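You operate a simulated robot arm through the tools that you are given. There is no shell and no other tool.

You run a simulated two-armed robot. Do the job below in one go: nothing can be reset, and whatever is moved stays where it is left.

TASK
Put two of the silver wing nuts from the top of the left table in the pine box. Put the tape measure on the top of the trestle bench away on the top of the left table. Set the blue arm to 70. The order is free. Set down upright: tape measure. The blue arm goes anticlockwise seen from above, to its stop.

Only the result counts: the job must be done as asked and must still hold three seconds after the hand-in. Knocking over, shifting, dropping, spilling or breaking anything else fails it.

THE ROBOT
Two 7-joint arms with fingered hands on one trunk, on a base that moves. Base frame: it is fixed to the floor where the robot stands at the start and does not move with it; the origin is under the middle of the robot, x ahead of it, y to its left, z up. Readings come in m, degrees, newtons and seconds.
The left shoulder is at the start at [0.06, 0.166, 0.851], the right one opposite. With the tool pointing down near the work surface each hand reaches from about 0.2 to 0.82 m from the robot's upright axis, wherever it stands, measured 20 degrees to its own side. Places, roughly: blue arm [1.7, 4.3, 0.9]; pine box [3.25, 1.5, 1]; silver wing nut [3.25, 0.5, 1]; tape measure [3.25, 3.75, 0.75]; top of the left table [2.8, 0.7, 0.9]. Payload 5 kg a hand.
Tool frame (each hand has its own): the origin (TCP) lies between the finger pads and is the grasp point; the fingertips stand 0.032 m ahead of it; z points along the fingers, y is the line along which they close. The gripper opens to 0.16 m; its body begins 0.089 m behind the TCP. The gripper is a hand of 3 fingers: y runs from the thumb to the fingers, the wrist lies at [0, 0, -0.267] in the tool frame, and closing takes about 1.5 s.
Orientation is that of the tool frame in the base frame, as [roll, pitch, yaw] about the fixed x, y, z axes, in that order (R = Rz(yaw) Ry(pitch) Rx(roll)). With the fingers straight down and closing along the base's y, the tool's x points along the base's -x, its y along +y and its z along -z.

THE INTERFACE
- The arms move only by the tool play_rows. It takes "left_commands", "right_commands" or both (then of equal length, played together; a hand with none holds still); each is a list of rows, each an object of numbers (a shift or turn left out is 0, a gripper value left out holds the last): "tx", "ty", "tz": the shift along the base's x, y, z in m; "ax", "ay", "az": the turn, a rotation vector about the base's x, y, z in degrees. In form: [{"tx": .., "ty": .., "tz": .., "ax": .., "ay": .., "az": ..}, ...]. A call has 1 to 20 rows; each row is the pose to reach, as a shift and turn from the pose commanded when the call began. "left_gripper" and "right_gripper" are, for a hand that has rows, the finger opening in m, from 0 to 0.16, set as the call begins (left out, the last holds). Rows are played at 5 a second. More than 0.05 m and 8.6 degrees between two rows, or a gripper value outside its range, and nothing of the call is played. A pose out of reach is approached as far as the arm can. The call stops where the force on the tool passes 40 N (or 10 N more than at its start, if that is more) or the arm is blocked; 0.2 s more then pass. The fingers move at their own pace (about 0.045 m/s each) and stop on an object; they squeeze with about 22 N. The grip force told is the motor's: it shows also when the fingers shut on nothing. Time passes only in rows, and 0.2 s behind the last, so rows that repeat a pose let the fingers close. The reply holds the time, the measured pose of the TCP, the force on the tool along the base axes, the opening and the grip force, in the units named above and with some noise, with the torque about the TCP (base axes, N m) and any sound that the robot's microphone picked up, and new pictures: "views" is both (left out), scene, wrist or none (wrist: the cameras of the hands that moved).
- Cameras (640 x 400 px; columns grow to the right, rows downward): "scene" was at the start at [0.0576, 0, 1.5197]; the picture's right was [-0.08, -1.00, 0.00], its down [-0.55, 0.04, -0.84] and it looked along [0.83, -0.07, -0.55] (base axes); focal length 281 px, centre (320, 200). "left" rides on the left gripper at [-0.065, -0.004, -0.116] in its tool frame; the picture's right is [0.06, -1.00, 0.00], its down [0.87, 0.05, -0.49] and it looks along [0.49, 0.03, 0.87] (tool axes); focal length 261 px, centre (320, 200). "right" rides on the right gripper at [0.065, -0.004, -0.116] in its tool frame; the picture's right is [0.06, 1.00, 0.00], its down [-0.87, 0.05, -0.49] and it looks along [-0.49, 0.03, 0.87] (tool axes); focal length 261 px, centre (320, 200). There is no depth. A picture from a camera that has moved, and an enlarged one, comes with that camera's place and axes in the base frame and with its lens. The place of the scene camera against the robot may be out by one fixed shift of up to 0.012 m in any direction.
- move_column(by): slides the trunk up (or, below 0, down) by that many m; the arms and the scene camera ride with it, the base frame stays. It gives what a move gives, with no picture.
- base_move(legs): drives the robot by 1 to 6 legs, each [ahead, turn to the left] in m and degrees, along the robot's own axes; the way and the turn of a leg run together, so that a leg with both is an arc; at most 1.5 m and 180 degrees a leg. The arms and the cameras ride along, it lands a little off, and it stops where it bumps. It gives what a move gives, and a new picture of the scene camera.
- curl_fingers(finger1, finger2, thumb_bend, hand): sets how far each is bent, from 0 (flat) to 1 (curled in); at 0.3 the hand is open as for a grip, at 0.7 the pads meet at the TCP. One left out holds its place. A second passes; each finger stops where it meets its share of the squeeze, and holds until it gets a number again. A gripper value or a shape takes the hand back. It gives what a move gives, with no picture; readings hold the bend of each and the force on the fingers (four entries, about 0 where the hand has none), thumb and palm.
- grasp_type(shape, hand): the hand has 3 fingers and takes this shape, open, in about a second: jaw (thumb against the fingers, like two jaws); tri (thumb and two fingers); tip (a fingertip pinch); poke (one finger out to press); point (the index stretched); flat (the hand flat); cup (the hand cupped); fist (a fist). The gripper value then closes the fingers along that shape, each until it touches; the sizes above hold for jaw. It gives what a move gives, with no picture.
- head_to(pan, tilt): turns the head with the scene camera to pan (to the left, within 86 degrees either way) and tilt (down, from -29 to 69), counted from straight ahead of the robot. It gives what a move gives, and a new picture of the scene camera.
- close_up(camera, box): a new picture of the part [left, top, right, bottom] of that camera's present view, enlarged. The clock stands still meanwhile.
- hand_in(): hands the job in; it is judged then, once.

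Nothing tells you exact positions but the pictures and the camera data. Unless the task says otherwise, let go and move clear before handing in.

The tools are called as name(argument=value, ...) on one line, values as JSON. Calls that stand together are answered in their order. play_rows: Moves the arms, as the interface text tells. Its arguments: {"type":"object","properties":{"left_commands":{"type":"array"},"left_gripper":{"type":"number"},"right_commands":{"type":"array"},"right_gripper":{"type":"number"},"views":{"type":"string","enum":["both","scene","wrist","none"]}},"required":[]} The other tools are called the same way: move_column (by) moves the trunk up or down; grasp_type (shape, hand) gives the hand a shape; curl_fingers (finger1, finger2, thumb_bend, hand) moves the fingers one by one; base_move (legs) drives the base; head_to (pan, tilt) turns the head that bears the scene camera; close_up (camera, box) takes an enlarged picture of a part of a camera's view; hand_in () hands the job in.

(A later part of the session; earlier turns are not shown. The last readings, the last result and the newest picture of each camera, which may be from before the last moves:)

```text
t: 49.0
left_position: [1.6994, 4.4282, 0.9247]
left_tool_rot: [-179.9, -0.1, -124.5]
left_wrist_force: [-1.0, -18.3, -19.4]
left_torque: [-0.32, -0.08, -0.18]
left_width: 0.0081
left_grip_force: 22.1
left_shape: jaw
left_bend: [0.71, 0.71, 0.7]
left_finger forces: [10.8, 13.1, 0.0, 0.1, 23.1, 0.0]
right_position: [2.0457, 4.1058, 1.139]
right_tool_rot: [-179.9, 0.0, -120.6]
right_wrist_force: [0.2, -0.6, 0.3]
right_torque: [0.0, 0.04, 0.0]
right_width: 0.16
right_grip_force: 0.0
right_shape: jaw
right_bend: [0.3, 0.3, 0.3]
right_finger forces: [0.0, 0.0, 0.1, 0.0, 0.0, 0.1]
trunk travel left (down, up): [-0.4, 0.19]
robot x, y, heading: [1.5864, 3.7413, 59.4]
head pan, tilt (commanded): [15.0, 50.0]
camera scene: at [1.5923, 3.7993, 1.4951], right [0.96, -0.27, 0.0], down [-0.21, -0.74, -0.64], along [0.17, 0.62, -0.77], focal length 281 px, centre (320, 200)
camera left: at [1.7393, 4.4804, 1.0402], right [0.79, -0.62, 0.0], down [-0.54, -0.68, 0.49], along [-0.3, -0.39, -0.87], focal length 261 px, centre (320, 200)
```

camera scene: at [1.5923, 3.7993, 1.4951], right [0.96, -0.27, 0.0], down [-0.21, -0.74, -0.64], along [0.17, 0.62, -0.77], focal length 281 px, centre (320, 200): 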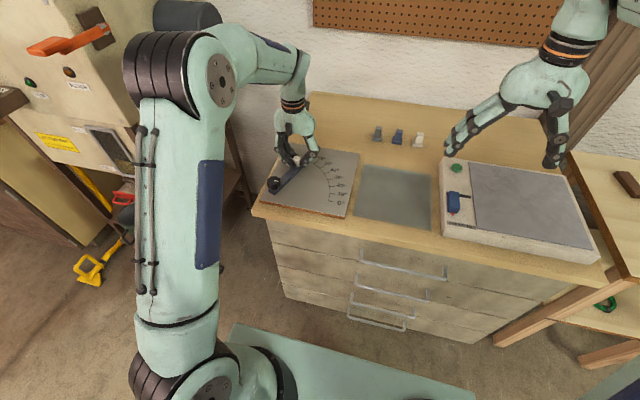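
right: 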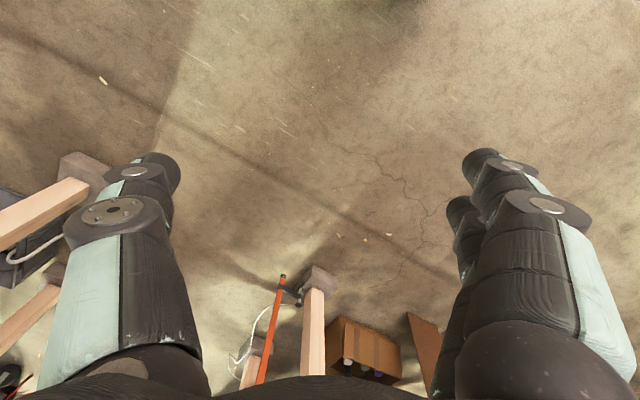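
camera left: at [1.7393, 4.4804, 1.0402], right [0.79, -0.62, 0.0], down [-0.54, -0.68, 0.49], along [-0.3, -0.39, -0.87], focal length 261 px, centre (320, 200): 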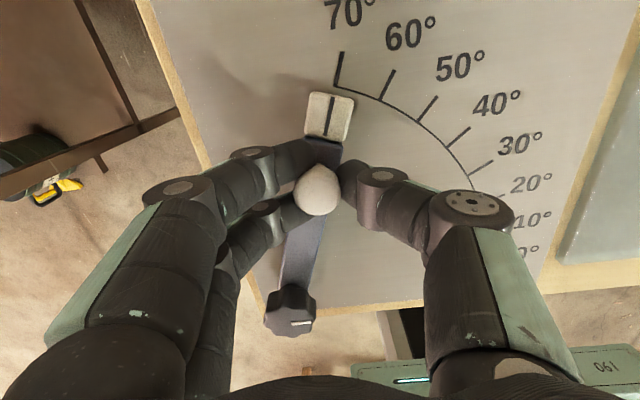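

The arm reads 70° and resists at its stop. I open the fingers and lift straight up.

play_rows(left_commands=[{"tz": 0}, {"tz": 0}, {"tz": 0}, {"tz": 0}, {"tz": 0.02}, {"tz": 0.05}, {"tz": 0.09}, {"tz": 0.13}, {"tz": 0.17}, {"tz": 0.2}], left_gripper=0.09, views="both")

close_up(camera="left", box=[200, 0, 520, 200])

```text
t: 51.2
left_position: [1.6993, 4.4298, 1.1224]
left_tool_rot: [180.0, 0.0, -124.6]
left_wrist_force: [-0.5, -0.9, -0.4]
left_torque: [0.01, 0.0, -0.02]
left_width: 0.0895
left_grip_force: 0.1
left_shape: jaw
left_bend: [0.72, 0.72, 0.7]
left_finger forces: [0.0, 0.0, 0.1, 0.0, 0.0, 0.1]
right_position: [2.0445, 4.1072, 1.1397]
right_tool_rot: [-180.0, 0.1, -120.6]
right_wrist_force: [-0.3, 0.3, -0.1]
right_torque: [0.0, -0.01, -0.03]
right_width: 0.1599
right_grip_force: 0.1
right_shape: jaw
right_bend: [0.3, 0.3, 0.3]
right_finger forces: [0.0, 0.0, 0.1, 0.0, 0.1, 0.0]
trunk travel left (down, up): [-0.4, 0.19]
robot x, y, heading: [1.5881, 3.7386, 59.5]
head pan, tilt (commanded): [15.0, 50.0]
camera scene: at [1.5921, 3.7993, 1.4952], right [0.96, -0.27, 0.0], down [-0.2, -0.74, -0.64], along [0.17, 0.62, -0.77], focal length 281 px, centre (320, 200)
camera left: at [1.7392, 4.4819, 1.239], right [0.79, -0.62, 0.0], down [-0.54, -0.69, 0.49], along [-0.3, -0.39, -0.87], focal length 261 px, centre (320, 200)
```

scene: 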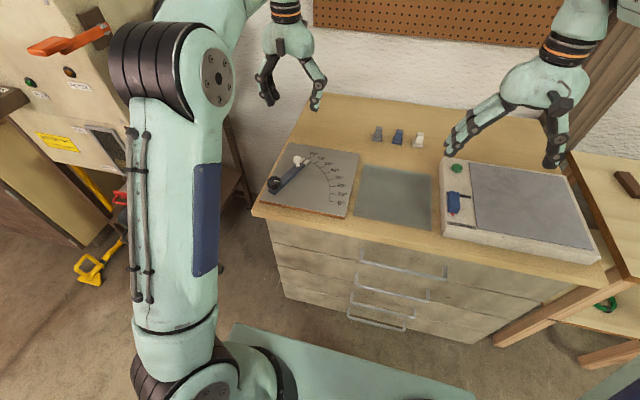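
left: 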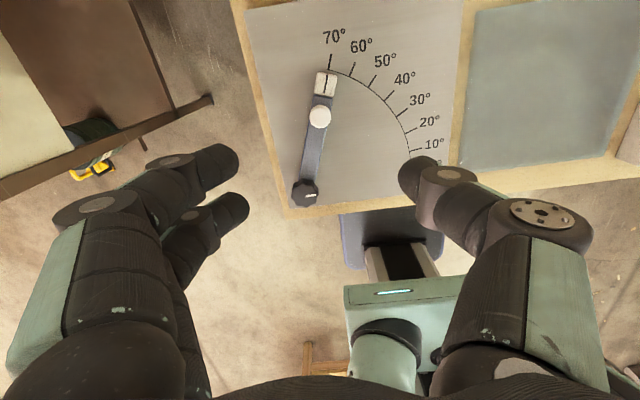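

```text
2.00 times, centred on (360, 100) of left
camera zoom: at [1.7392, 4.4819, 1.239], right [0.79, -0.62, 0.0], down [-0.54, -0.69, 0.49], along [-0.3, -0.39, -0.87], focal length 521 px, centre (240, 400)
```

zoom: 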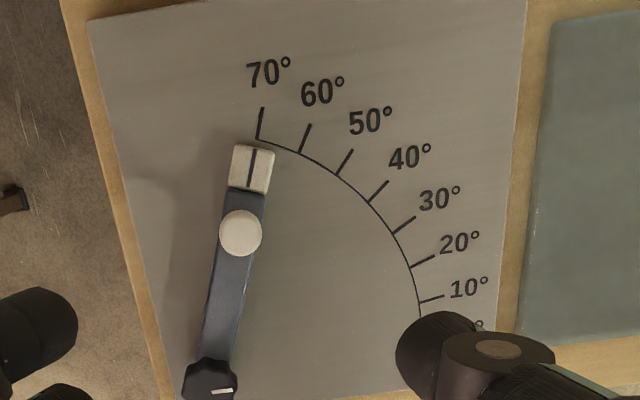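

The pointer sits on 70°. Next the tape measure: I back away from the cabinet and drive to face the trestle bench.

base_move(legs=[[-0.5, 0], [0, -90], [1.25, 0], [0, 90]])

head_to(pan=-15, tilt=40)

```text
t: 68.0
left_position: [2.5347, 3.307, 1.1225]
left_tool_rot: [-179.9, 0.0, -128.0]
left_wrist_force: [-0.7, 0.0, 0.8]
left_torque: [0.02, -0.02, 0.0]
left_width: 0.0893
left_grip_force: 0.1
left_shape: jaw
left_bend: [0.72, 0.72, 0.7]
left_finger forces: [0.0, 0.1, 0.1, 0.0, 0.0, 0.1]
right_position: [2.8602, 2.964, 1.1402]
right_tool_rot: [-179.9, 0.0, -124.2]
right_wrist_force: [-0.3, 0.8, -0.5]
right_torque: [-0.02, -0.02, 0.0]
right_width: 0.16
right_grip_force: 0.1
right_shape: jaw
right_bend: [0.3, 0.3, 0.3]
right_finger forces: [0.0, 0.0, 0.0, 0.0, 0.0, 0.0]
trunk travel left (down, up): [-0.4, 0.19]
robot x, y, heading: [2.3815, 2.6304, 56.1]
head pan, tilt (commanded): [15.0, 50.0]
camera scene: at [2.3888, 2.6847, 1.4952], right [0.95, -0.33, 0.0], down [-0.25, -0.72, -0.64], along [0.21, 0.61, -0.77], focal length 281 px, centre (320, 200)
```

scene: 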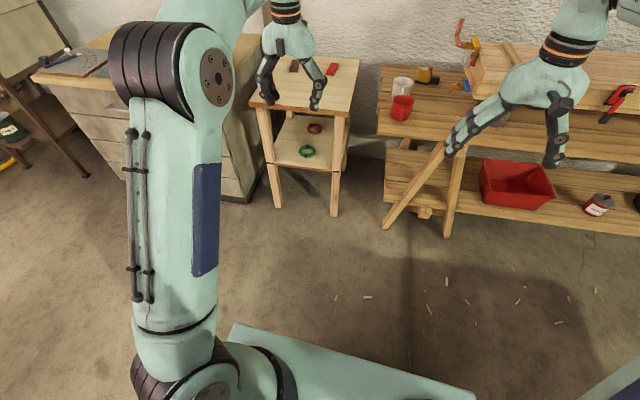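

```text
t: 69.0
left_position: [2.5359, 3.3065, 1.1227]
left_tool_rot: [-180.0, -0.1, -128.0]
left_wrist_force: [0.9, -0.5, -0.4]
left_torque: [0.0, 0.02, 0.02]
left_width: 0.0894
left_grip_force: 0.1
left_shape: jaw
left_bend: [0.72, 0.72, 0.7]
left_finger forces: [0.1, 0.0, 0.0, 0.0, 0.0, 0.0]
right_position: [2.8607, 2.9634, 1.1403]
right_tool_rot: [-179.9, 0.1, -124.1]
right_wrist_force: [-0.3, 0.0, -0.3]
right_torque: [0.0, 0.01, 0.0]
right_width: 0.1598
right_grip_force: 0.0
right_shape: jaw
right_bend: [0.3, 0.3, 0.3]
right_finger forces: [0.1, 0.0, 0.1, 0.1, 0.0, 0.0]
trunk travel left (down, up): [-0.4, 0.19]
robot x, y, heading: [2.3844, 2.6314, 55.9]
head pan, tilt (commanded): [-15.0, 40.0]
camera scene: at [2.4282, 2.6675, 1.5094], right [0.66, -0.75, 0.0], down [-0.49, -0.42, -0.77], along [0.58, 0.5, -0.64], focal length 281 px, centre (320, 200)
```

scene: 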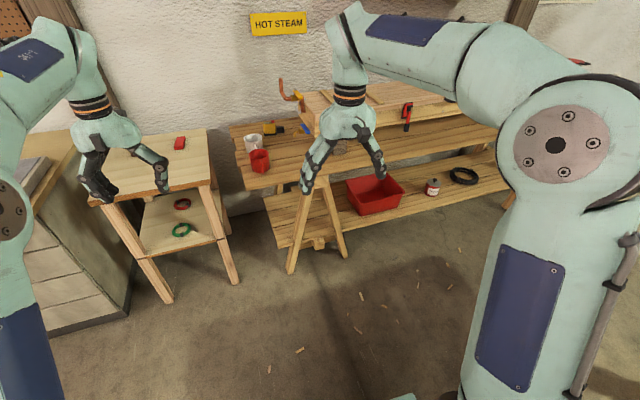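

I see the tape measure behind the two mugs, next to the long steam box with a copper crank. I zoom in.

close_up(camera="scene", box=[220, 70, 348, 200])

close_up(camera="scene", box=[230, 100, 330, 180])

```text
3.08 times, centred on (284, 135) of scene
camera zoom: at [2.4282, 2.6675, 1.5094], right [0.66, -0.75, 0.0], down [-0.49, -0.42, -0.77], along [0.58, 0.5, -0.64], focal length 864 px, centre (431, 400)
```

zoom: 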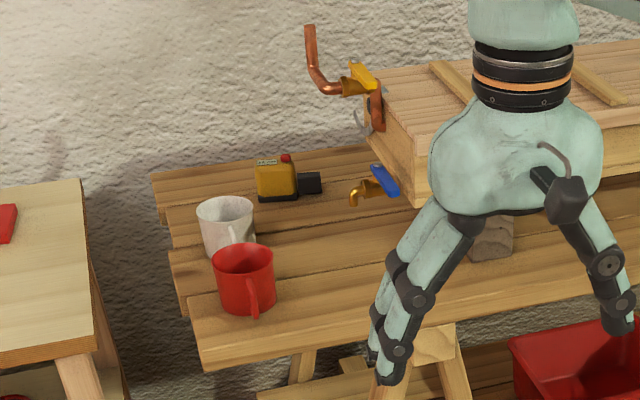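

```text
5.00 times, centred on (280, 140) of scene
camera zoom: at [2.4282, 2.6675, 1.5094], right [0.66, -0.75, 0.0], down [-0.49, -0.42, -0.77], along [0.58, 0.5, -0.64], focal length 1403 px, centre (520, 500)
```

zoom: 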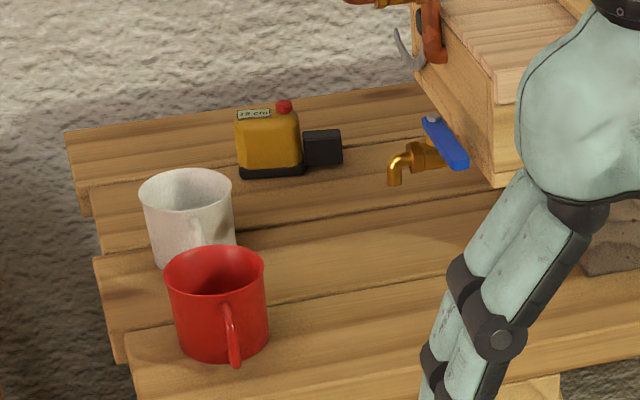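

The tape stands upright (yellow, black base, red button) at about (3.31, 3.80) with bench top z≈0.80; a copper pipe and a brass tap of the steam box are close on its right. I first raise and pull back both hands so nothing is hit when driving closer.

play_rows(left_commands=[{"tx": -0.015, "ty": -0.02, "tz": 0.04}, {"tx": -0.03, "ty": -0.04, "tz": 0.08}, {"tx": -0.045, "ty": -0.06, "tz": 0.12}, {"tx": -0.06, "ty": -0.08, "tz": 0.16}, {"tx": -0.08, "ty": -0.11, "tz": 0.19}, {"tx": -0.1, "ty": -0.14, "tz": 0.2}], right_commands=[{"tx": -0.015, "ty": -0.02, "tz": 0.04}, {"tx": -0.03, "ty": -0.04, "tz": 0.08}, {"tx": -0.045, "ty": -0.06, "tz": 0.12}, {"tx": -0.06, "ty": -0.08, "tz": 0.16}, {"tx": -0.08, "ty": -0.11, "tz": 0.19}, {"tx": -0.1, "ty": -0.14, "tz": 0.2}], views="scene")

```text
t: 70.6
left_position: [2.4376, 3.1644, 1.3244]
left_tool_rot: [179.9, 0.0, -128.0]
left_wrist_force: [0.5, -0.5, -0.7]
left_torque: [0.04, 0.09, -0.03]
left_width: 0.0895
left_grip_force: 0.0
left_shape: jaw
left_bend: [0.72, 0.72, 0.7]
left_finger forces: [0.0, 0.0, 0.0, 0.0, 0.0, 0.1]
right_position: [2.7745, 2.8448, 1.3153]
right_tool_rot: [178.9, -4.8, -122.9]
right_wrist_force: [0.3, -0.4, 0.3]
right_torque: [0.03, 0.05, -0.01]
right_width: 0.16
right_grip_force: 0.0
right_shape: jaw
right_bend: [0.3, 0.3, 0.3]
right_finger forces: [0.0, 0.0, 0.0, 0.0, 0.1, 0.0]
trunk travel left (down, up): [-0.4, 0.19]
robot x, y, heading: [2.3835, 2.6276, 56.3]
head pan, tilt (commanded): [-15.0, 40.0]
stopped in row 6 (right hand): the arm was blocked; the commanded pose is now the measured one
camera scene: at [2.4295, 2.666, 1.5094], right [0.66, -0.76, 0.0], down [-0.49, -0.42, -0.77], along [0.58, 0.5, -0.64], focal length 281 px, centre (320, 200)
```

scene: 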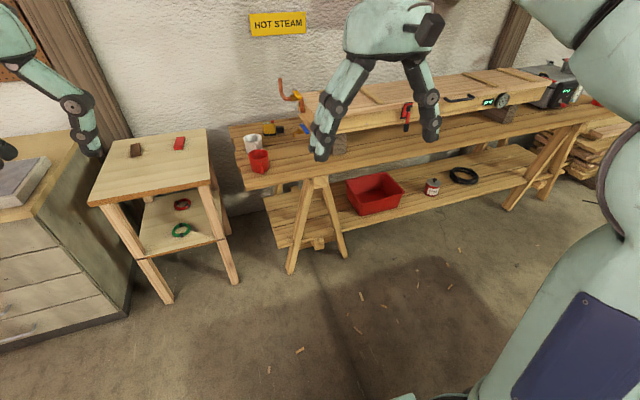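

I drive toward a spot in front of the tape and look down at it.

base_move(legs=[[0, -32], [0.65, 0], [0, 35.5]])

head_to(pan=12, tilt=40)

```text
t: 77.6
left_position: [2.9974, 3.4368, 1.3222]
left_tool_rot: [180.0, 0.0, -123.5]
left_wrist_force: [-0.2, -0.5, 0.2]
left_torque: [-0.06, 0.01, -0.03]
left_width: 0.0896
left_grip_force: 0.0
left_shape: jaw
left_bend: [0.72, 0.72, 0.7]
left_finger forces: [0.0, 0.1, 0.0, 0.0, 0.0, 0.0]
right_position: [3.3579, 3.1439, 1.3159]
right_tool_rot: [179.0, -4.8, -118.5]
right_wrist_force: [-0.4, -0.8, 0.7]
right_torque: [-0.02, -0.04, 0.01]
right_width: 0.1598
right_grip_force: 0.0
right_shape: jaw
right_bend: [0.3, 0.3, 0.3]
right_finger forces: [0.1, 0.0, 0.1, 0.1, 0.0, 0.0]
trunk travel left (down, up): [-0.4, 0.19]
robot x, y, heading: [2.9844, 2.8979, 60.4]
head pan, tilt (commanded): [-15.0, 40.0]
camera scene: at [3.0277, 2.9401, 1.5094], right [0.71, -0.7, 0.0], down [-0.45, -0.46, -0.77], along [0.54, 0.54, -0.64], focal length 281 px, centre (320, 200)
```

scene: 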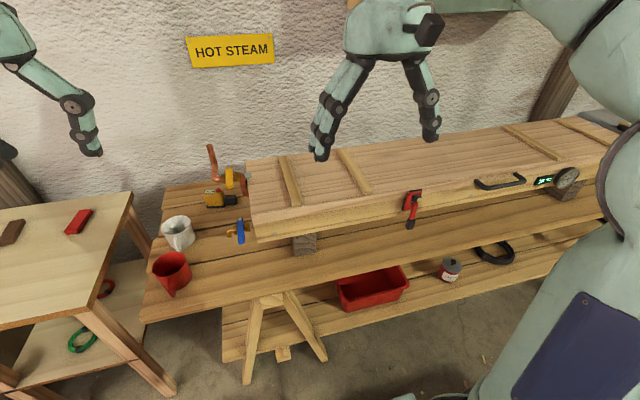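

```text
t: 78.5
left_position: [2.9983, 3.4369, 1.3222]
left_tool_rot: [-180.0, 0.0, -123.6]
left_wrist_force: [-1.1, -1.0, -0.4]
left_torque: [-0.02, 0.0, 0.01]
left_width: 0.0894
left_grip_force: 0.0
left_shape: jaw
left_bend: [0.72, 0.72, 0.7]
left_finger forces: [0.0, 0.1, 0.0, 0.0, 0.0, 0.0]
right_position: [3.3591, 3.1439, 1.3168]
right_tool_rot: [178.9, -4.8, -118.5]
right_wrist_force: [0.5, 0.1, 1.5]
right_torque: [0.02, -0.02, 0.0]
right_width: 0.16
right_grip_force: 0.0
right_shape: jaw
right_bend: [0.3, 0.3, 0.3]
right_finger forces: [0.0, 0.0, 0.0, 0.0, 0.0, 0.0]
trunk travel left (down, up): [-0.4, 0.19]
robot x, y, heading: [2.9824, 2.8977, 60.2]
head pan, tilt (commanded): [12.0, 40.0]
camera scene: at [2.9944, 2.9603, 1.5094], right [0.95, -0.3, 0.0], down [-0.2, -0.61, -0.77], along [0.23, 0.73, -0.64], focal length 281 px, centre (320, 200)
```

scene: 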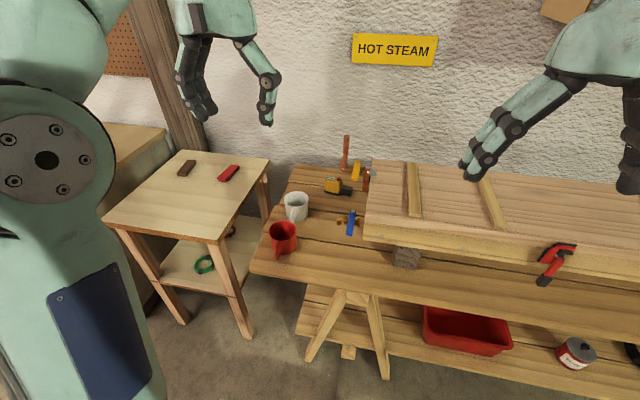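

close_up(camera="scene", box=[260, 120, 400, 260])

close_up(camera="scene", box=[300, 130, 380, 210])

```text
2.86 times, centred on (330, 190) of scene
camera zoom: at [2.9944, 2.9603, 1.5094], right [0.95, -0.3, 0.0], down [-0.2, -0.61, -0.77], along [0.23, 0.73, -0.64], focal length 802 px, centre (291, 229)
```

zoom: 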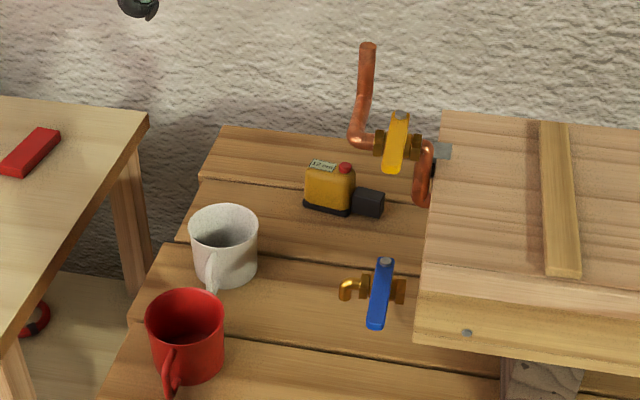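

```text
5.00 times, centred on (340, 170) of scene
camera zoom: at [2.9944, 2.9603, 1.5094], right [0.95, -0.3, 0.0], down [-0.2, -0.61, -0.77], along [0.23, 0.73, -0.64], focal length 1403 px, centre (220, 350)
```

zoom: 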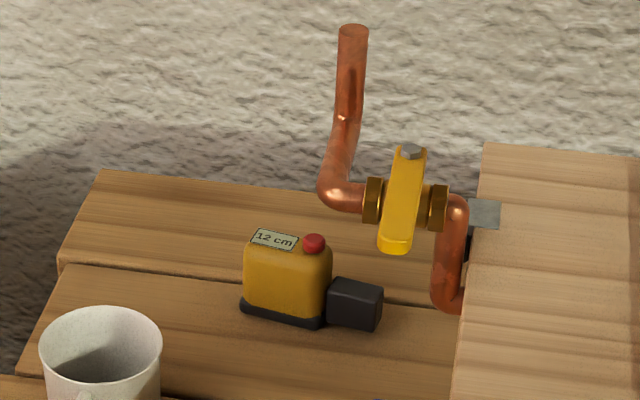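

The tape measure (upright, with a snout to its right, showing "12 cm") is at n-depth ~0.44 m behind the bench's front edge; the copper pipe stands in front-right of it. I raise the trunk so that the arm comes down over everything, then shift the base left and closer.

move_column(by=0.15)

base_move(legs=[[0, 43], [0.24, 0], [0, -43]])

head_to(pan=0, tilt=50)

```text
t: 80.3
left_position: [2.9988, 3.4358, 1.4737]
left_tool_rot: [-180.0, 0.1, -123.6]
left_wrist_force: [0.6, -0.1, 0.0]
left_torque: [0.0, 0.01, 0.02]
left_width: 0.0895
left_grip_force: 0.0
left_shape: jaw
left_bend: [0.72, 0.72, 0.7]
left_finger forces: [0.1, 0.0, 0.1, 0.0, 0.0, 0.0]
right_position: [3.3589, 3.1443, 1.4654]
right_tool_rot: [178.9, -4.8, -118.5]
right_wrist_force: [0.2, 0.7, 0.5]
right_torque: [0.03, -0.02, -0.01]
right_width: 0.1599
right_grip_force: 0.0
right_shape: jaw
right_bend: [0.3, 0.3, 0.3]
right_finger forces: [0.0, 0.0, 0.0, 0.0, 0.0, 0.0]
trunk travel left (down, up): [-0.55, 0.04]
robot x, y, heading: [2.9839, 2.8994, 60.3]
head pan, tilt (commanded): [12.0, 40.0]
```

```text
t: 86.1
left_position: [2.9405, 3.6669, 1.4726]
left_tool_rot: [-179.9, 0.0, -123.4]
left_wrist_force: [0.2, -1.1, -0.1]
left_torque: [-0.04, 0.04, 0.02]
left_width: 0.0895
left_grip_force: 0.1
left_shape: jaw
left_bend: [0.72, 0.72, 0.7]
left_finger forces: [0.0, 0.0, 0.0, 0.0, 0.0, 0.0]
right_position: [3.3014, 3.3762, 1.4664]
right_tool_rot: [178.9, -4.9, -118.3]
right_wrist_force: [0.5, 0.1, 0.1]
right_torque: [-0.02, 0.07, 0.01]
right_width: 0.1598
right_grip_force: 0.0
right_shape: jaw
right_bend: [0.3, 0.3, 0.3]
right_finger forces: [0.0, 0.1, 0.0, 0.0, 0.0, 0.0]
trunk travel left (down, up): [-0.55, 0.04]
robot x, y, heading: [2.9258, 3.1307, 60.5]
head pan, tilt (commanded): [12.0, 40.0]
camera scene: at [2.9391, 3.1913, 1.6594], right [0.95, -0.3, 0.0], down [-0.19, -0.61, -0.77], along [0.23, 0.73, -0.64], focal length 281 px, centre (320, 200)
```

scene: 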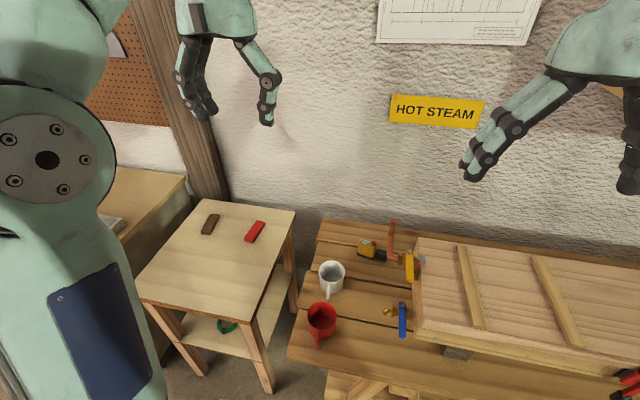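

```text
t: 86.9
left_position: [2.9415, 3.6685, 1.4735]
left_tool_rot: [179.9, 0.0, -123.4]
left_wrist_force: [0.4, -0.6, -0.6]
left_torque: [0.0, 0.02, 0.02]
left_width: 0.0896
left_grip_force: 0.0
left_shape: jaw
left_bend: [0.72, 0.72, 0.7]
left_finger forces: [0.0, 0.1, 0.1, 0.0, 0.0, 0.0]
right_position: [3.3014, 3.3771, 1.4658]
right_tool_rot: [178.9, -4.9, -118.3]
right_wrist_force: [0.1, 0.2, -0.3]
right_torque: [0.06, 0.02, -0.03]
right_width: 0.1599
right_grip_force: 0.1
right_shape: jaw
right_bend: [0.3, 0.3, 0.3]
right_finger forces: [0.0, 0.0, 0.1, 0.0, 0.0, 0.0]
trunk travel left (down, up): [-0.55, 0.04]
robot x, y, heading: [2.9285, 3.13, 60.5]
head pan, tilt (commanded): [0.0, 50.0]
camera scene: at [2.9507, 3.1776, 1.6453], right [0.87, -0.49, 0.0], down [-0.38, -0.67, -0.64], along [0.32, 0.56, -0.77], focal length 281 px, centre (320, 200)
```

scene: 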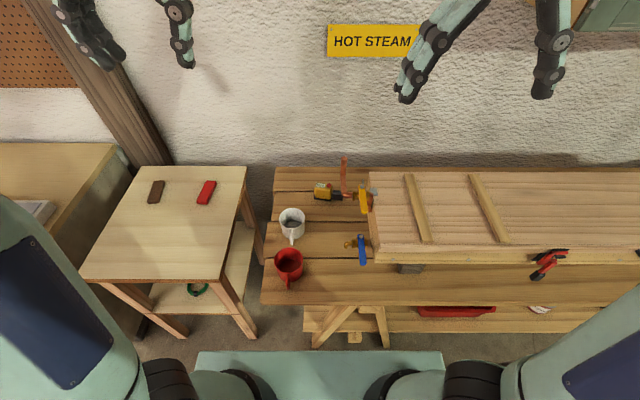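

close_up(camera="scene", box=[260, 140, 388, 270])

close_up(camera="left", box=[0, 0, 640, 400])

```text
3.08 times, centred on (324, 205) of scene
camera zoom: at [2.9507, 3.1776, 1.6453], right [0.87, -0.49, 0.0], down [-0.38, -0.67, -0.64], along [0.32, 0.56, -0.77], focal length 864 px, centre (308, 185)
```

zoom: 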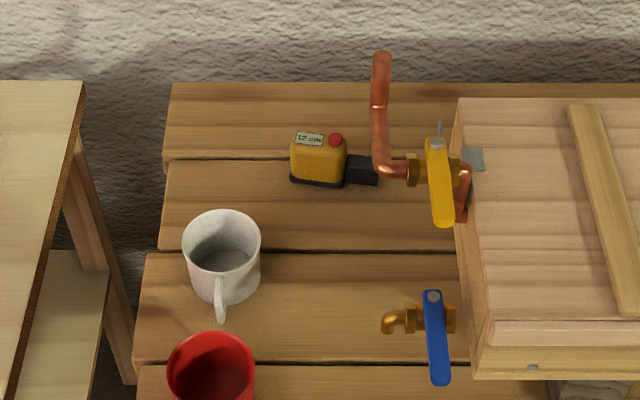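

```text
1.00 times, centred on (320, 200) of left (not enlarged: the box is as wide or as high as the picture)
camera zoom: at [2.9789, 3.7206, 1.5894], right [0.8, -0.6, 0.0], down [-0.52, -0.7, 0.49], along [-0.3, -0.39, -0.87], focal length 261 px, centre (320, 200)
```

zoom: 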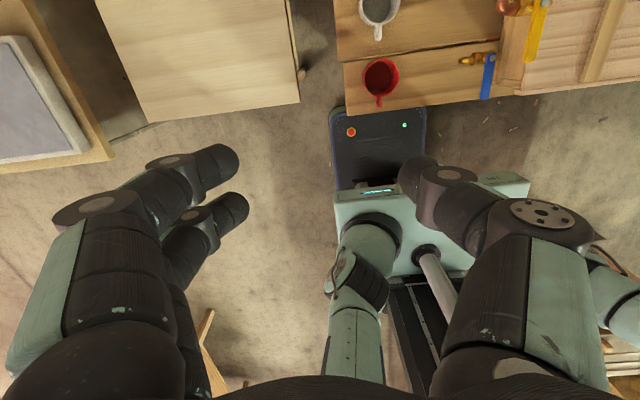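

Tape body centre ≈ (3.321, 3.804), its long axis heading ≈ -41°, body about 7×3.3×6 cm; the pipe tip is about 12 cm in front and 5.5 cm to the right, up to z≈1.11. I nudge the base 4 cm forward and bring the left hand above the tape, closing across its thickness, camera on the free (left) side.

base_move(legs=[[0.04, 0]])

play_rows(left_commands=[{"tx": 0.03, "ty": 0.006, "tz": -0.01, "az": 7.5}, {"tx": 0.06, "ty": 0.014, "tz": -0.03, "az": 15}, {"tx": 0.09, "ty": 0.022, "tz": -0.05, "az": 22.5}, {"tx": 0.12, "ty": 0.03, "tz": -0.07, "az": 30}, {"tx": 0.15, "ty": 0.038, "tz": -0.09, "az": 37.5}, {"tx": 0.18, "ty": 0.046, "tz": -0.11, "az": 45}, {"tx": 0.21, "ty": 0.054, "tz": -0.13, "az": 52.5}, {"tx": 0.24, "ty": 0.062, "tz": -0.15, "az": 60}, {"tx": 0.27, "ty": 0.07, "tz": -0.17, "az": 67.5}, {"tx": 0.3, "ty": 0.08, "tz": -0.19, "az": 75}, {"tx": 0.33, "ty": 0.09, "tz": -0.21, "az": 82}, {"tx": 0.355, "ty": 0.098, "tz": -0.23, "az": 82}], left_gripper=0.1, views="both")

```text
t: 87.7
left_position: [2.9622, 3.7063, 1.472]
left_tool_rot: [180.0, -0.2, -123.5]
left_wrist_force: [1.1, 0.4, -0.4]
left_torque: [-0.12, 0.04, 0.0]
left_width: 0.0892
left_grip_force: 0.1
left_shape: jaw
left_bend: [0.72, 0.72, 0.7]
left_finger forces: [0.0, 0.0, 0.1, 0.0, 0.1, 0.1]
right_position: [3.3224, 3.4144, 1.4654]
right_tool_rot: [178.9, -4.9, -118.4]
right_wrist_force: [0.4, 0.4, 0.0]
right_torque: [-0.08, 0.1, 0.02]
right_width: 0.1597
right_grip_force: 0.0
right_shape: jaw
right_bend: [0.3, 0.3, 0.3]
right_finger forces: [0.0, 0.1, 0.0, 0.0, 0.0, 0.0]
trunk travel left (down, up): [-0.55, 0.04]
robot x, y, heading: [2.949, 3.1648, 60.8]
head pan, tilt (commanded): [0.0, 50.0]
camera scene: at [2.9725, 3.2157, 1.6451], right [0.87, -0.49, 0.0], down [-0.38, -0.67, -0.64], along [0.32, 0.56, -0.77], focal length 281 px, centre (320, 200)
```

scene: 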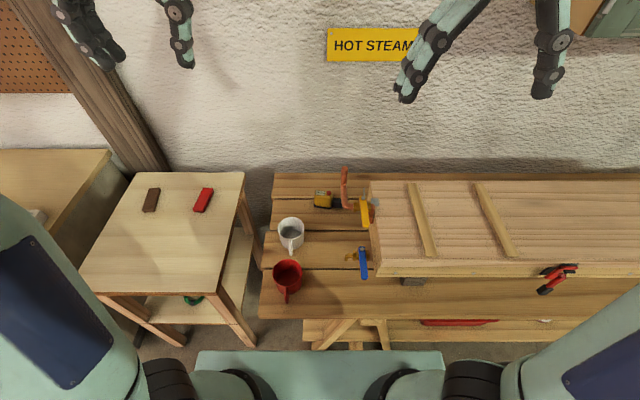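

```text
t: 90.3
left_position: [3.2961, 3.7731, 1.2343]
left_tool_rot: [-179.9, 0.0, -41.3]
left_wrist_force: [0.3, 0.1, 0.2]
left_torque: [0.03, 0.06, -0.01]
left_width: 0.0995
left_grip_force: 0.1
left_shape: jaw
left_bend: [0.7, 0.7, 0.69]
left_finger forces: [0.1, 0.0, 0.0, 0.0, 0.1, 0.0]
left hand out of reach, approached as far as the arm can: row 10, 11, 12
right_position: [3.3233, 3.4115, 1.4645]
right_tool_rot: [178.9, -4.9, -118.5]
right_wrist_force: [0.7, 1.0, 0.8]
right_torque: [0.0, 0.03, -0.03]
right_width: 0.16
right_grip_force: 0.1
right_shape: jaw
right_bend: [0.3, 0.3, 0.3]
right_finger forces: [0.1, 0.0, 0.1, 0.1, 0.0, 0.0]
trunk travel left (down, up): [-0.55, 0.04]
robot x, y, heading: [2.9485, 3.1618, 60.3]
head pan, tilt (commanded): [0.0, 50.0]
camera scene: at [2.9729, 3.2131, 1.6451], right [0.87, -0.49, 0.0], down [-0.38, -0.67, -0.64], along [0.32, 0.56, -0.77], focal length 281 px, centre (320, 200)
camera left: at [3.2488, 3.8202, 1.3506], right [0.71, 0.71, 0.0], down [0.62, -0.61, 0.49], along [0.35, -0.35, -0.87], focal length 261 px, centre (320, 200)
```

scene: 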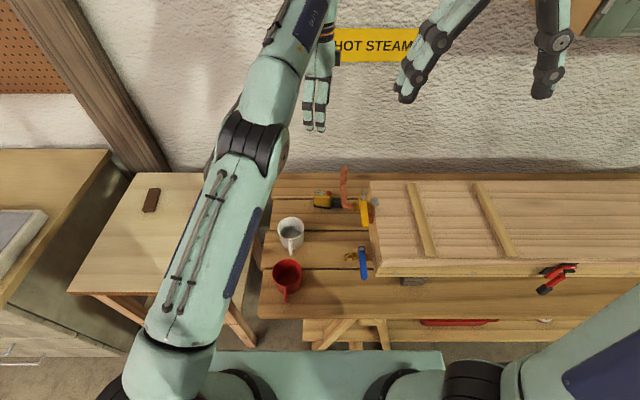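
left: 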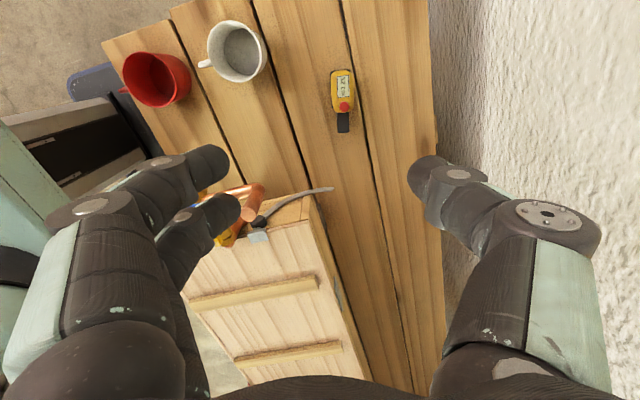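

The wrist view confirms the tape at about (3.320, 3.806) with the hand correctly oriented. I descend part way and check the position, since it was slightly out of reach while high.

play_rows(left_commands=[{"tz": -0.03}, {"tz": -0.06}, {"tz": -0.09}, {"tz": -0.12}, {"tz": -0.12}], views="both")

```text
t: 91.5
left_position: [3.2923, 3.7737, 1.1143]
left_tool_rot: [179.9, 0.0, -41.4]
left_wrist_force: [-0.2, -0.7, 0.7]
left_torque: [-0.01, -0.01, -0.02]
left_width: 0.0998
left_grip_force: 0.0
left_shape: jaw
left_bend: [0.7, 0.7, 0.69]
left_finger forces: [0.0, 0.0, 0.0, 0.1, 0.0, 0.0]
right_position: [3.3217, 3.4106, 1.4667]
right_tool_rot: [178.9, -4.7, -118.2]
right_wrist_force: [-0.2, 0.3, 0.6]
right_torque: [0.02, -0.02, -0.03]
right_width: 0.16
right_grip_force: 0.0
right_shape: jaw
right_bend: [0.3, 0.3, 0.3]
right_finger forces: [0.0, 0.0, 0.0, 0.0, 0.0, 0.0]
trunk travel left (down, up): [-0.55, 0.04]
robot x, y, heading: [2.9498, 3.1662, 60.4]
head pan, tilt (commanded): [0.0, 50.0]
camera scene: at [2.9706, 3.2122, 1.6452], right [0.87, -0.49, 0.0], down [-0.38, -0.67, -0.64], along [0.32, 0.56, -0.77], focal length 281 px, centre (320, 200)
camera left: at [3.2447, 3.8202, 1.2312], right [0.71, 0.71, 0.0], down [0.62, -0.61, 0.49], along [0.35, -0.35, -0.87], focal length 261 px, centre (320, 200)
```

scene: 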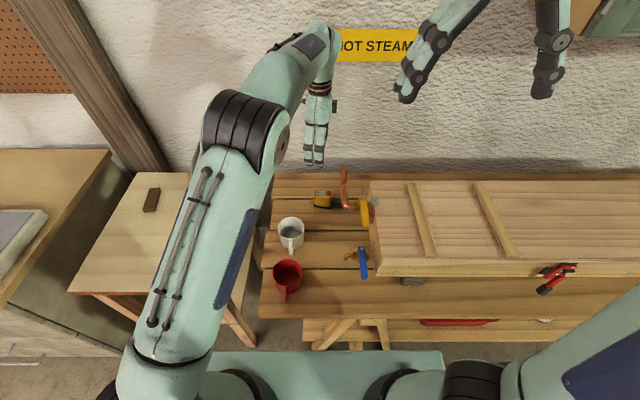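
left: 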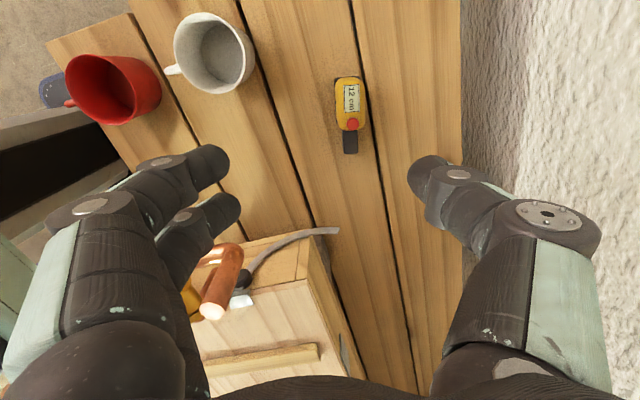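

Commanded pose follows the clipped one, so I still need about +2.6 cm x and +3.2 cm y. I move over the tape while descending to just above it, then check.

play_rows(left_commands=[{"tx": 0.004, "ty": 0.005, "tz": -0.035}, {"tx": 0.01, "ty": 0.012, "tz": -0.07}, {"tx": 0.016, "ty": 0.02, "tz": -0.105}, {"tx": 0.022, "ty": 0.027, "tz": -0.14}, {"tx": 0.026, "ty": 0.032, "tz": -0.175}, {"tx": 0.026, "ty": 0.032, "tz": -0.175}], views="both")

```text
t: 92.9
left_position: [3.3163, 3.8045, 0.9392]
left_tool_rot: [-180.0, 0.0, -41.4]
left_wrist_force: [0.7, 0.3, -0.4]
left_torque: [0.0, -0.05, 0.01]
left_width: 0.0999
left_grip_force: 0.1
left_shape: jaw
left_bend: [0.7, 0.7, 0.69]
left_finger forces: [0.0, 0.1, 0.0, 0.1, 0.1, 0.0]
right_position: [3.3222, 3.4115, 1.4657]
right_tool_rot: [178.9, -4.8, -118.4]
right_wrist_force: [-0.5, -0.6, -0.1]
right_torque: [0.01, -0.01, 0.0]
right_width: 0.1601
right_grip_force: 0.0
right_shape: jaw
right_bend: [0.3, 0.3, 0.3]
right_finger forces: [0.0, 0.0, 0.0, 0.1, 0.1, 0.0]
trunk travel left (down, up): [-0.55, 0.04]
robot x, y, heading: [2.9497, 3.1676, 60.5]
head pan, tilt (commanded): [0.0, 50.0]
camera scene: at [2.9706, 3.2121, 1.6452], right [0.87, -0.49, 0.0], down [-0.38, -0.67, -0.64], along [0.32, 0.56, -0.77], focal length 281 px, centre (320, 200)
camera left: at [3.2702, 3.8519, 1.0552], right [0.71, 0.71, 0.0], down [0.62, -0.62, 0.49], along [0.35, -0.35, -0.87], focal length 261 px, centre (320, 200)
```

scene: 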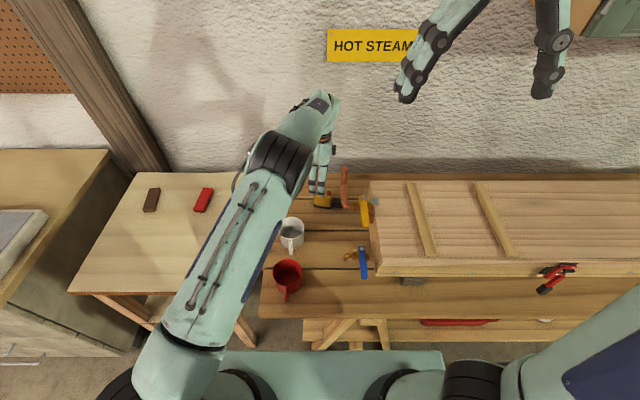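
left: 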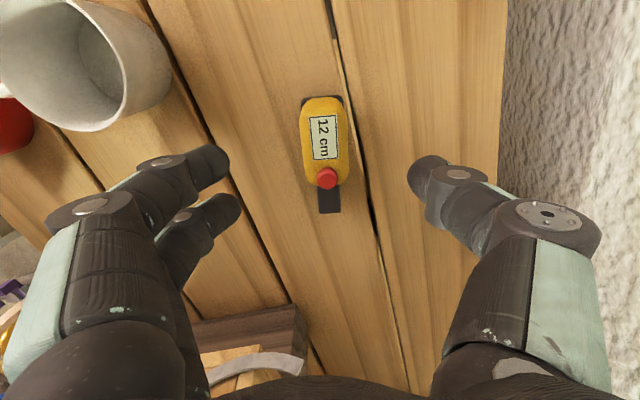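

The tape is nearly centred under the hand. I correct by a few mm and 3°, descend to z≈0.845 and look before closing.

play_rows(left_commands=[{"tx": 0.0, "ty": 0.007, "tz": -0.02, "az": 3}, {"tx": 0.0, "ty": 0.007, "tz": -0.05, "az": 3}, {"tx": 0.0, "ty": 0.007, "tz": -0.08, "az": 3}, {"tx": 0.0, "ty": 0.007, "tz": -0.094, "az": 3}, {"tx": 0.0, "ty": 0.007, "tz": -0.094, "az": 3}], views="both")

```text
t: 94.1
left_position: [3.3168, 3.8141, 0.8461]
left_tool_rot: [179.8, 0.0, -38.4]
left_wrist_force: [0.3, -0.9, 0.0]
left_torque: [-0.02, 0.02, -0.01]
left_width: 0.0997
left_grip_force: 0.0
left_shape: jaw
left_bend: [0.7, 0.7, 0.69]
left_finger forces: [0.0, 0.1, 0.0, 0.0, 0.1, 0.0]
right_position: [3.3231, 3.41, 1.4656]
right_tool_rot: [178.8, -4.9, -118.4]
right_wrist_force: [-0.6, -0.7, 0.0]
right_torque: [0.01, 0.04, -0.02]
right_width: 0.16
right_grip_force: 0.0
right_shape: jaw
right_bend: [0.3, 0.3, 0.3]
right_finger forces: [0.0, 0.2, 0.0, 0.0, 0.0, 0.0]
trunk travel left (down, up): [-0.55, 0.04]
robot x, y, heading: [2.9505, 3.1649, 60.4]
head pan, tilt (commanded): [0.0, 50.0]
camera scene: at [2.9708, 3.2125, 1.6452], right [0.87, -0.49, 0.0], down [-0.38, -0.67, -0.64], along [0.32, 0.56, -0.77], focal length 281 px, centre (320, 200)
camera left: at [3.2679, 3.8581, 0.962], right [0.67, 0.74, 0.0], down [0.65, -0.58, 0.49], along [0.37, -0.33, -0.87], focal length 261 px, centre (320, 200)
```

scene: 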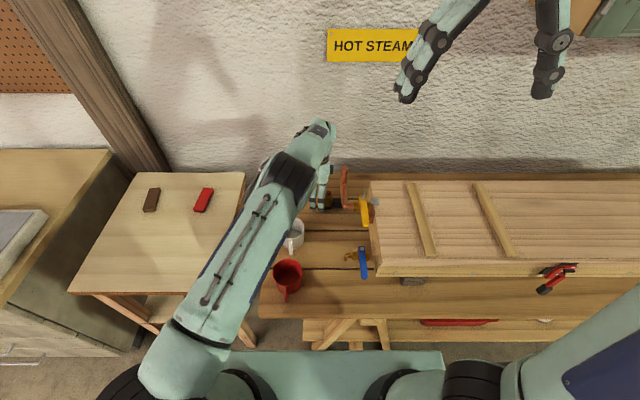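
left: 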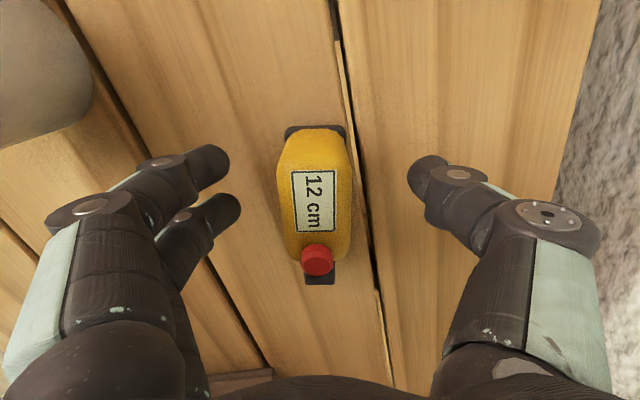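

The tape body sits centred between fingers and thumb. I close.

play_rows(left_commands=[{"tz": 0}, {"tz": 0}, {"tz": 0}, {"tz": 0}, {"tz": 0}, {"tz": 0}, {"tz": 0}, {"tz": 0}, {"tz": 0}], left_gripper=0.01, views="wrist")

```text
t: 96.1
left_position: [3.3166, 3.8141, 0.8458]
left_tool_rot: [179.8, 0.0, -38.4]
left_wrist_force: [-0.3, -0.5, 0.1]
left_torque: [0.0, -0.01, -0.01]
left_width: 0.0344
left_grip_force: 22.4
left_shape: jaw
left_bend: [0.73, 0.73, 0.7]
left_finger forces: [10.1, 9.9, 0.0, 0.1, 19.4, 0.0]
right_position: [3.3217, 3.4105, 1.466]
right_tool_rot: [178.9, -4.7, -118.3]
right_wrist_force: [0.3, -0.6, -0.2]
right_torque: [-0.01, -0.03, -0.04]
right_width: 0.16
right_grip_force: 0.1
right_shape: jaw
right_bend: [0.3, 0.3, 0.3]
right_finger forces: [0.0, 0.1, 0.0, 0.0, 0.1, 0.1]
trunk travel left (down, up): [-0.55, 0.04]
robot x, y, heading: [2.9507, 3.1636, 60.3]
head pan, tilt (commanded): [0.0, 50.0]
camera left: at [3.268, 3.8582, 0.9621], right [0.67, 0.74, 0.0], down [0.65, -0.58, 0.49], along [0.36, -0.33, -0.87], focal length 261 px, centre (320, 200)
```

left: 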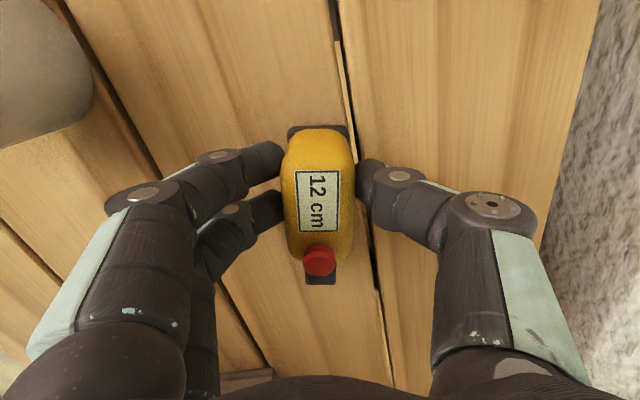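

Held firmly (width 34 mm). I lift straight up, then retreat up and back along the same way I came.

play_rows(left_commands=[{"tz": 0.015}, {"tz": 0.05}, {"tz": 0.08}, {"tz": 0.11}, {"tx": -0.006, "ty": -0.01, "tz": 0.15}, {"tx": -0.012, "ty": -0.02, "tz": 0.19}, {"tx": -0.02, "ty": -0.03, "tz": 0.23}, {"tx": -0.026, "ty": -0.039, "tz": 0.27}, {"tx": -0.035, "ty": -0.05, "tz": 0.31}, {"tx": -0.05, "ty": -0.07, "tz": 0.35}, {"tx": -0.065, "ty": -0.09, "tz": 0.38}, {"tx": -0.08, "ty": -0.11, "tz": 0.4}], views="both")

```text
t: 98.7
left_position: [3.2383, 3.7011, 1.2471]
left_tool_rot: [180.0, 0.0, -38.4]
left_wrist_force: [-0.5, 0.2, -3.8]
left_torque: [0.06, 0.1, 0.01]
left_width: 0.0346
left_grip_force: 21.8
left_shape: jaw
left_bend: [0.73, 0.73, 0.7]
left_finger forces: [10.2, 9.6, 0.0, 0.0, 19.7, 0.1]
right_position: [3.3211, 3.4107, 1.4666]
right_tool_rot: [178.8, -4.7, -118.4]
right_wrist_force: [-0.4, -0.5, -0.2]
right_torque: [0.0, 0.03, 0.02]
right_width: 0.1598
right_grip_force: 0.0
right_shape: jaw
right_bend: [0.3, 0.3, 0.3]
right_finger forces: [0.0, 0.1, 0.0, 0.1, 0.0, 0.1]
trunk travel left (down, up): [-0.55, 0.04]
robot x, y, heading: [2.9474, 3.1636, 60.6]
head pan, tilt (commanded): [0.0, 50.0]
camera scene: at [2.9702, 3.2115, 1.6452], right [0.87, -0.49, 0.0], down [-0.38, -0.67, -0.64], along [0.32, 0.56, -0.77], focal length 281 px, centre (320, 200)
camera left: at [3.1879, 3.7448, 1.3625], right [0.67, 0.74, 0.0], down [0.65, -0.58, 0.49], along [0.37, -0.33, -0.87], focal length 261 px, centre (320, 200)
```

scene: 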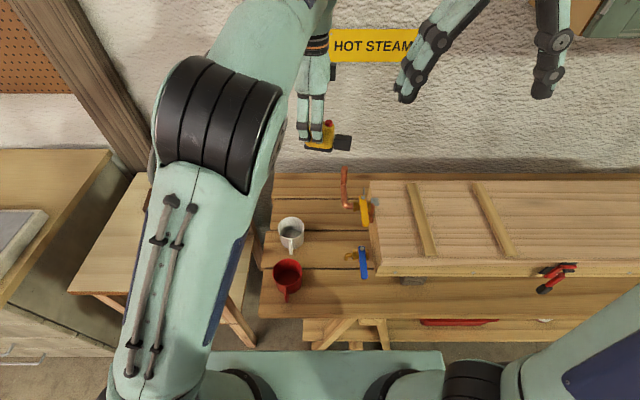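
left: 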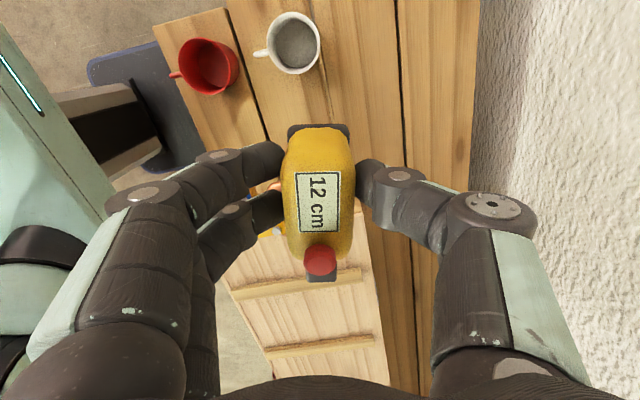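

The tape is lifted clear. I bring it in closer, back off the bench and turn to look at the left table's end.

play_rows(left_commands=[{"tx": -0.037, "ty": -0.01}, {"tx": -0.074, "ty": -0.015}, {"tx": -0.111, "ty": -0.015}, {"tx": -0.148, "ty": -0.01}, {"tx": -0.185, "ty": -0.005}, {"tx": -0.219, "ty": -0.002}], views="none")

base_move(legs=[[-0.45, 0], [0, -90]])

head_to(pan=-50, tilt=25)

```text
t: 100.1
left_position: [3.0195, 3.7011, 1.244]
left_tool_rot: [-179.9, 0.0, -38.5]
left_wrist_force: [0.3, -0.2, -3.3]
left_torque: [0.0, 0.01, -0.01]
left_width: 0.0344
left_grip_force: 21.6
left_shape: jaw
left_bend: [0.73, 0.73, 0.7]
left_finger forces: [10.2, 9.6, 0.1, 0.0, 19.6, 0.0]
right_position: [3.3222, 3.4123, 1.4651]
right_tool_rot: [179.0, -4.8, -118.3]
right_wrist_force: [-0.2, -0.9, 0.1]
right_torque: [-0.02, -0.01, 0.03]
right_width: 0.16
right_grip_force: 0.0
right_shape: jaw
right_bend: [0.3, 0.3, 0.3]
right_finger forces: [0.0, 0.0, 0.0, 0.1, 0.0, 0.0]
trunk travel left (down, up): [-0.55, 0.04]
robot x, y, heading: [2.9449, 3.1598, 60.3]
head pan, tilt (commanded): [0.0, 50.0]
```

```text
t: 106.8
left_position: [3.267, 2.7088, 1.2441]
left_tool_rot: [179.8, 0.1, -127.9]
left_wrist_force: [-0.4, -0.4, -4.1]
left_torque: [0.04, -0.04, 0.0]
left_width: 0.034
left_grip_force: 21.8
left_shape: jaw
left_bend: [0.73, 0.73, 0.7]
left_finger forces: [9.9, 9.4, 0.0, 0.0, 19.2, 0.0]
right_position: [2.9806, 2.4051, 1.4657]
right_tool_rot: [179.0, -4.8, 152.2]
right_wrist_force: [-0.4, -0.3, 0.0]
right_torque: [0.04, -0.02, -0.02]
right_width: 0.1601
right_grip_force: 0.0
right_shape: jaw
right_bend: [0.3, 0.3, 0.3]
right_finger forces: [0.0, 0.0, 0.0, 0.0, 0.0, 0.1]
trunk travel left (down, up): [-0.55, 0.04]
robot x, y, heading: [2.7266, 2.778, -28.9]
head pan, tilt (commanded): [0.0, 50.0]
camera scene: at [2.7696, 2.7602, 1.6452], right [-0.48, -0.87, 0.0], down [-0.67, 0.37, -0.64], along [0.56, -0.31, -0.77], focal length 281 px, centre (320, 200)
```

scene: 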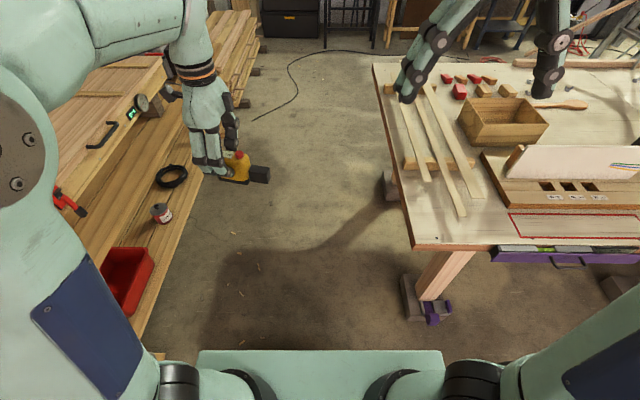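

```text
t: 108.0
left_position: [3.266, 2.7078, 1.2434]
left_tool_rot: [179.9, 0.0, -127.9]
left_wrist_force: [0.5, 0.2, -4.5]
left_torque: [0.07, -0.04, -0.01]
left_width: 0.0342
left_grip_force: 22.1
left_shape: jaw
left_bend: [0.73, 0.73, 0.7]
left_finger forces: [9.8, 9.3, 0.1, 0.1, 19.2, 0.1]
right_position: [2.9803, 2.4064, 1.4649]
right_tool_rot: [178.9, -4.8, 152.2]
right_wrist_force: [0.1, -0.2, -0.2]
right_torque: [-0.03, 0.0, -0.01]
right_width: 0.1599
right_grip_force: 0.1
right_shape: jaw
right_bend: [0.3, 0.3, 0.3]
right_finger forces: [0.0, 0.0, 0.1, 0.1, 0.0, 0.0]
trunk travel left (down, up): [-0.55, 0.04]
robot x, y, heading: [2.7313, 2.7764, -28.9]
head pan, tilt (commanded): [-50.0, 25.0]
camera scene: at [2.7201, 2.7075, 1.6827], right [-0.98, -0.19, 0.0], down [-0.08, 0.42, -0.91], along [0.17, -0.89, -0.42], focal length 281 px, centre (320, 200)
```

scene: 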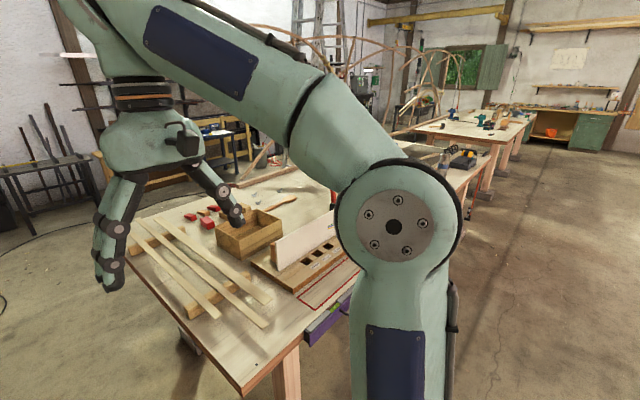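

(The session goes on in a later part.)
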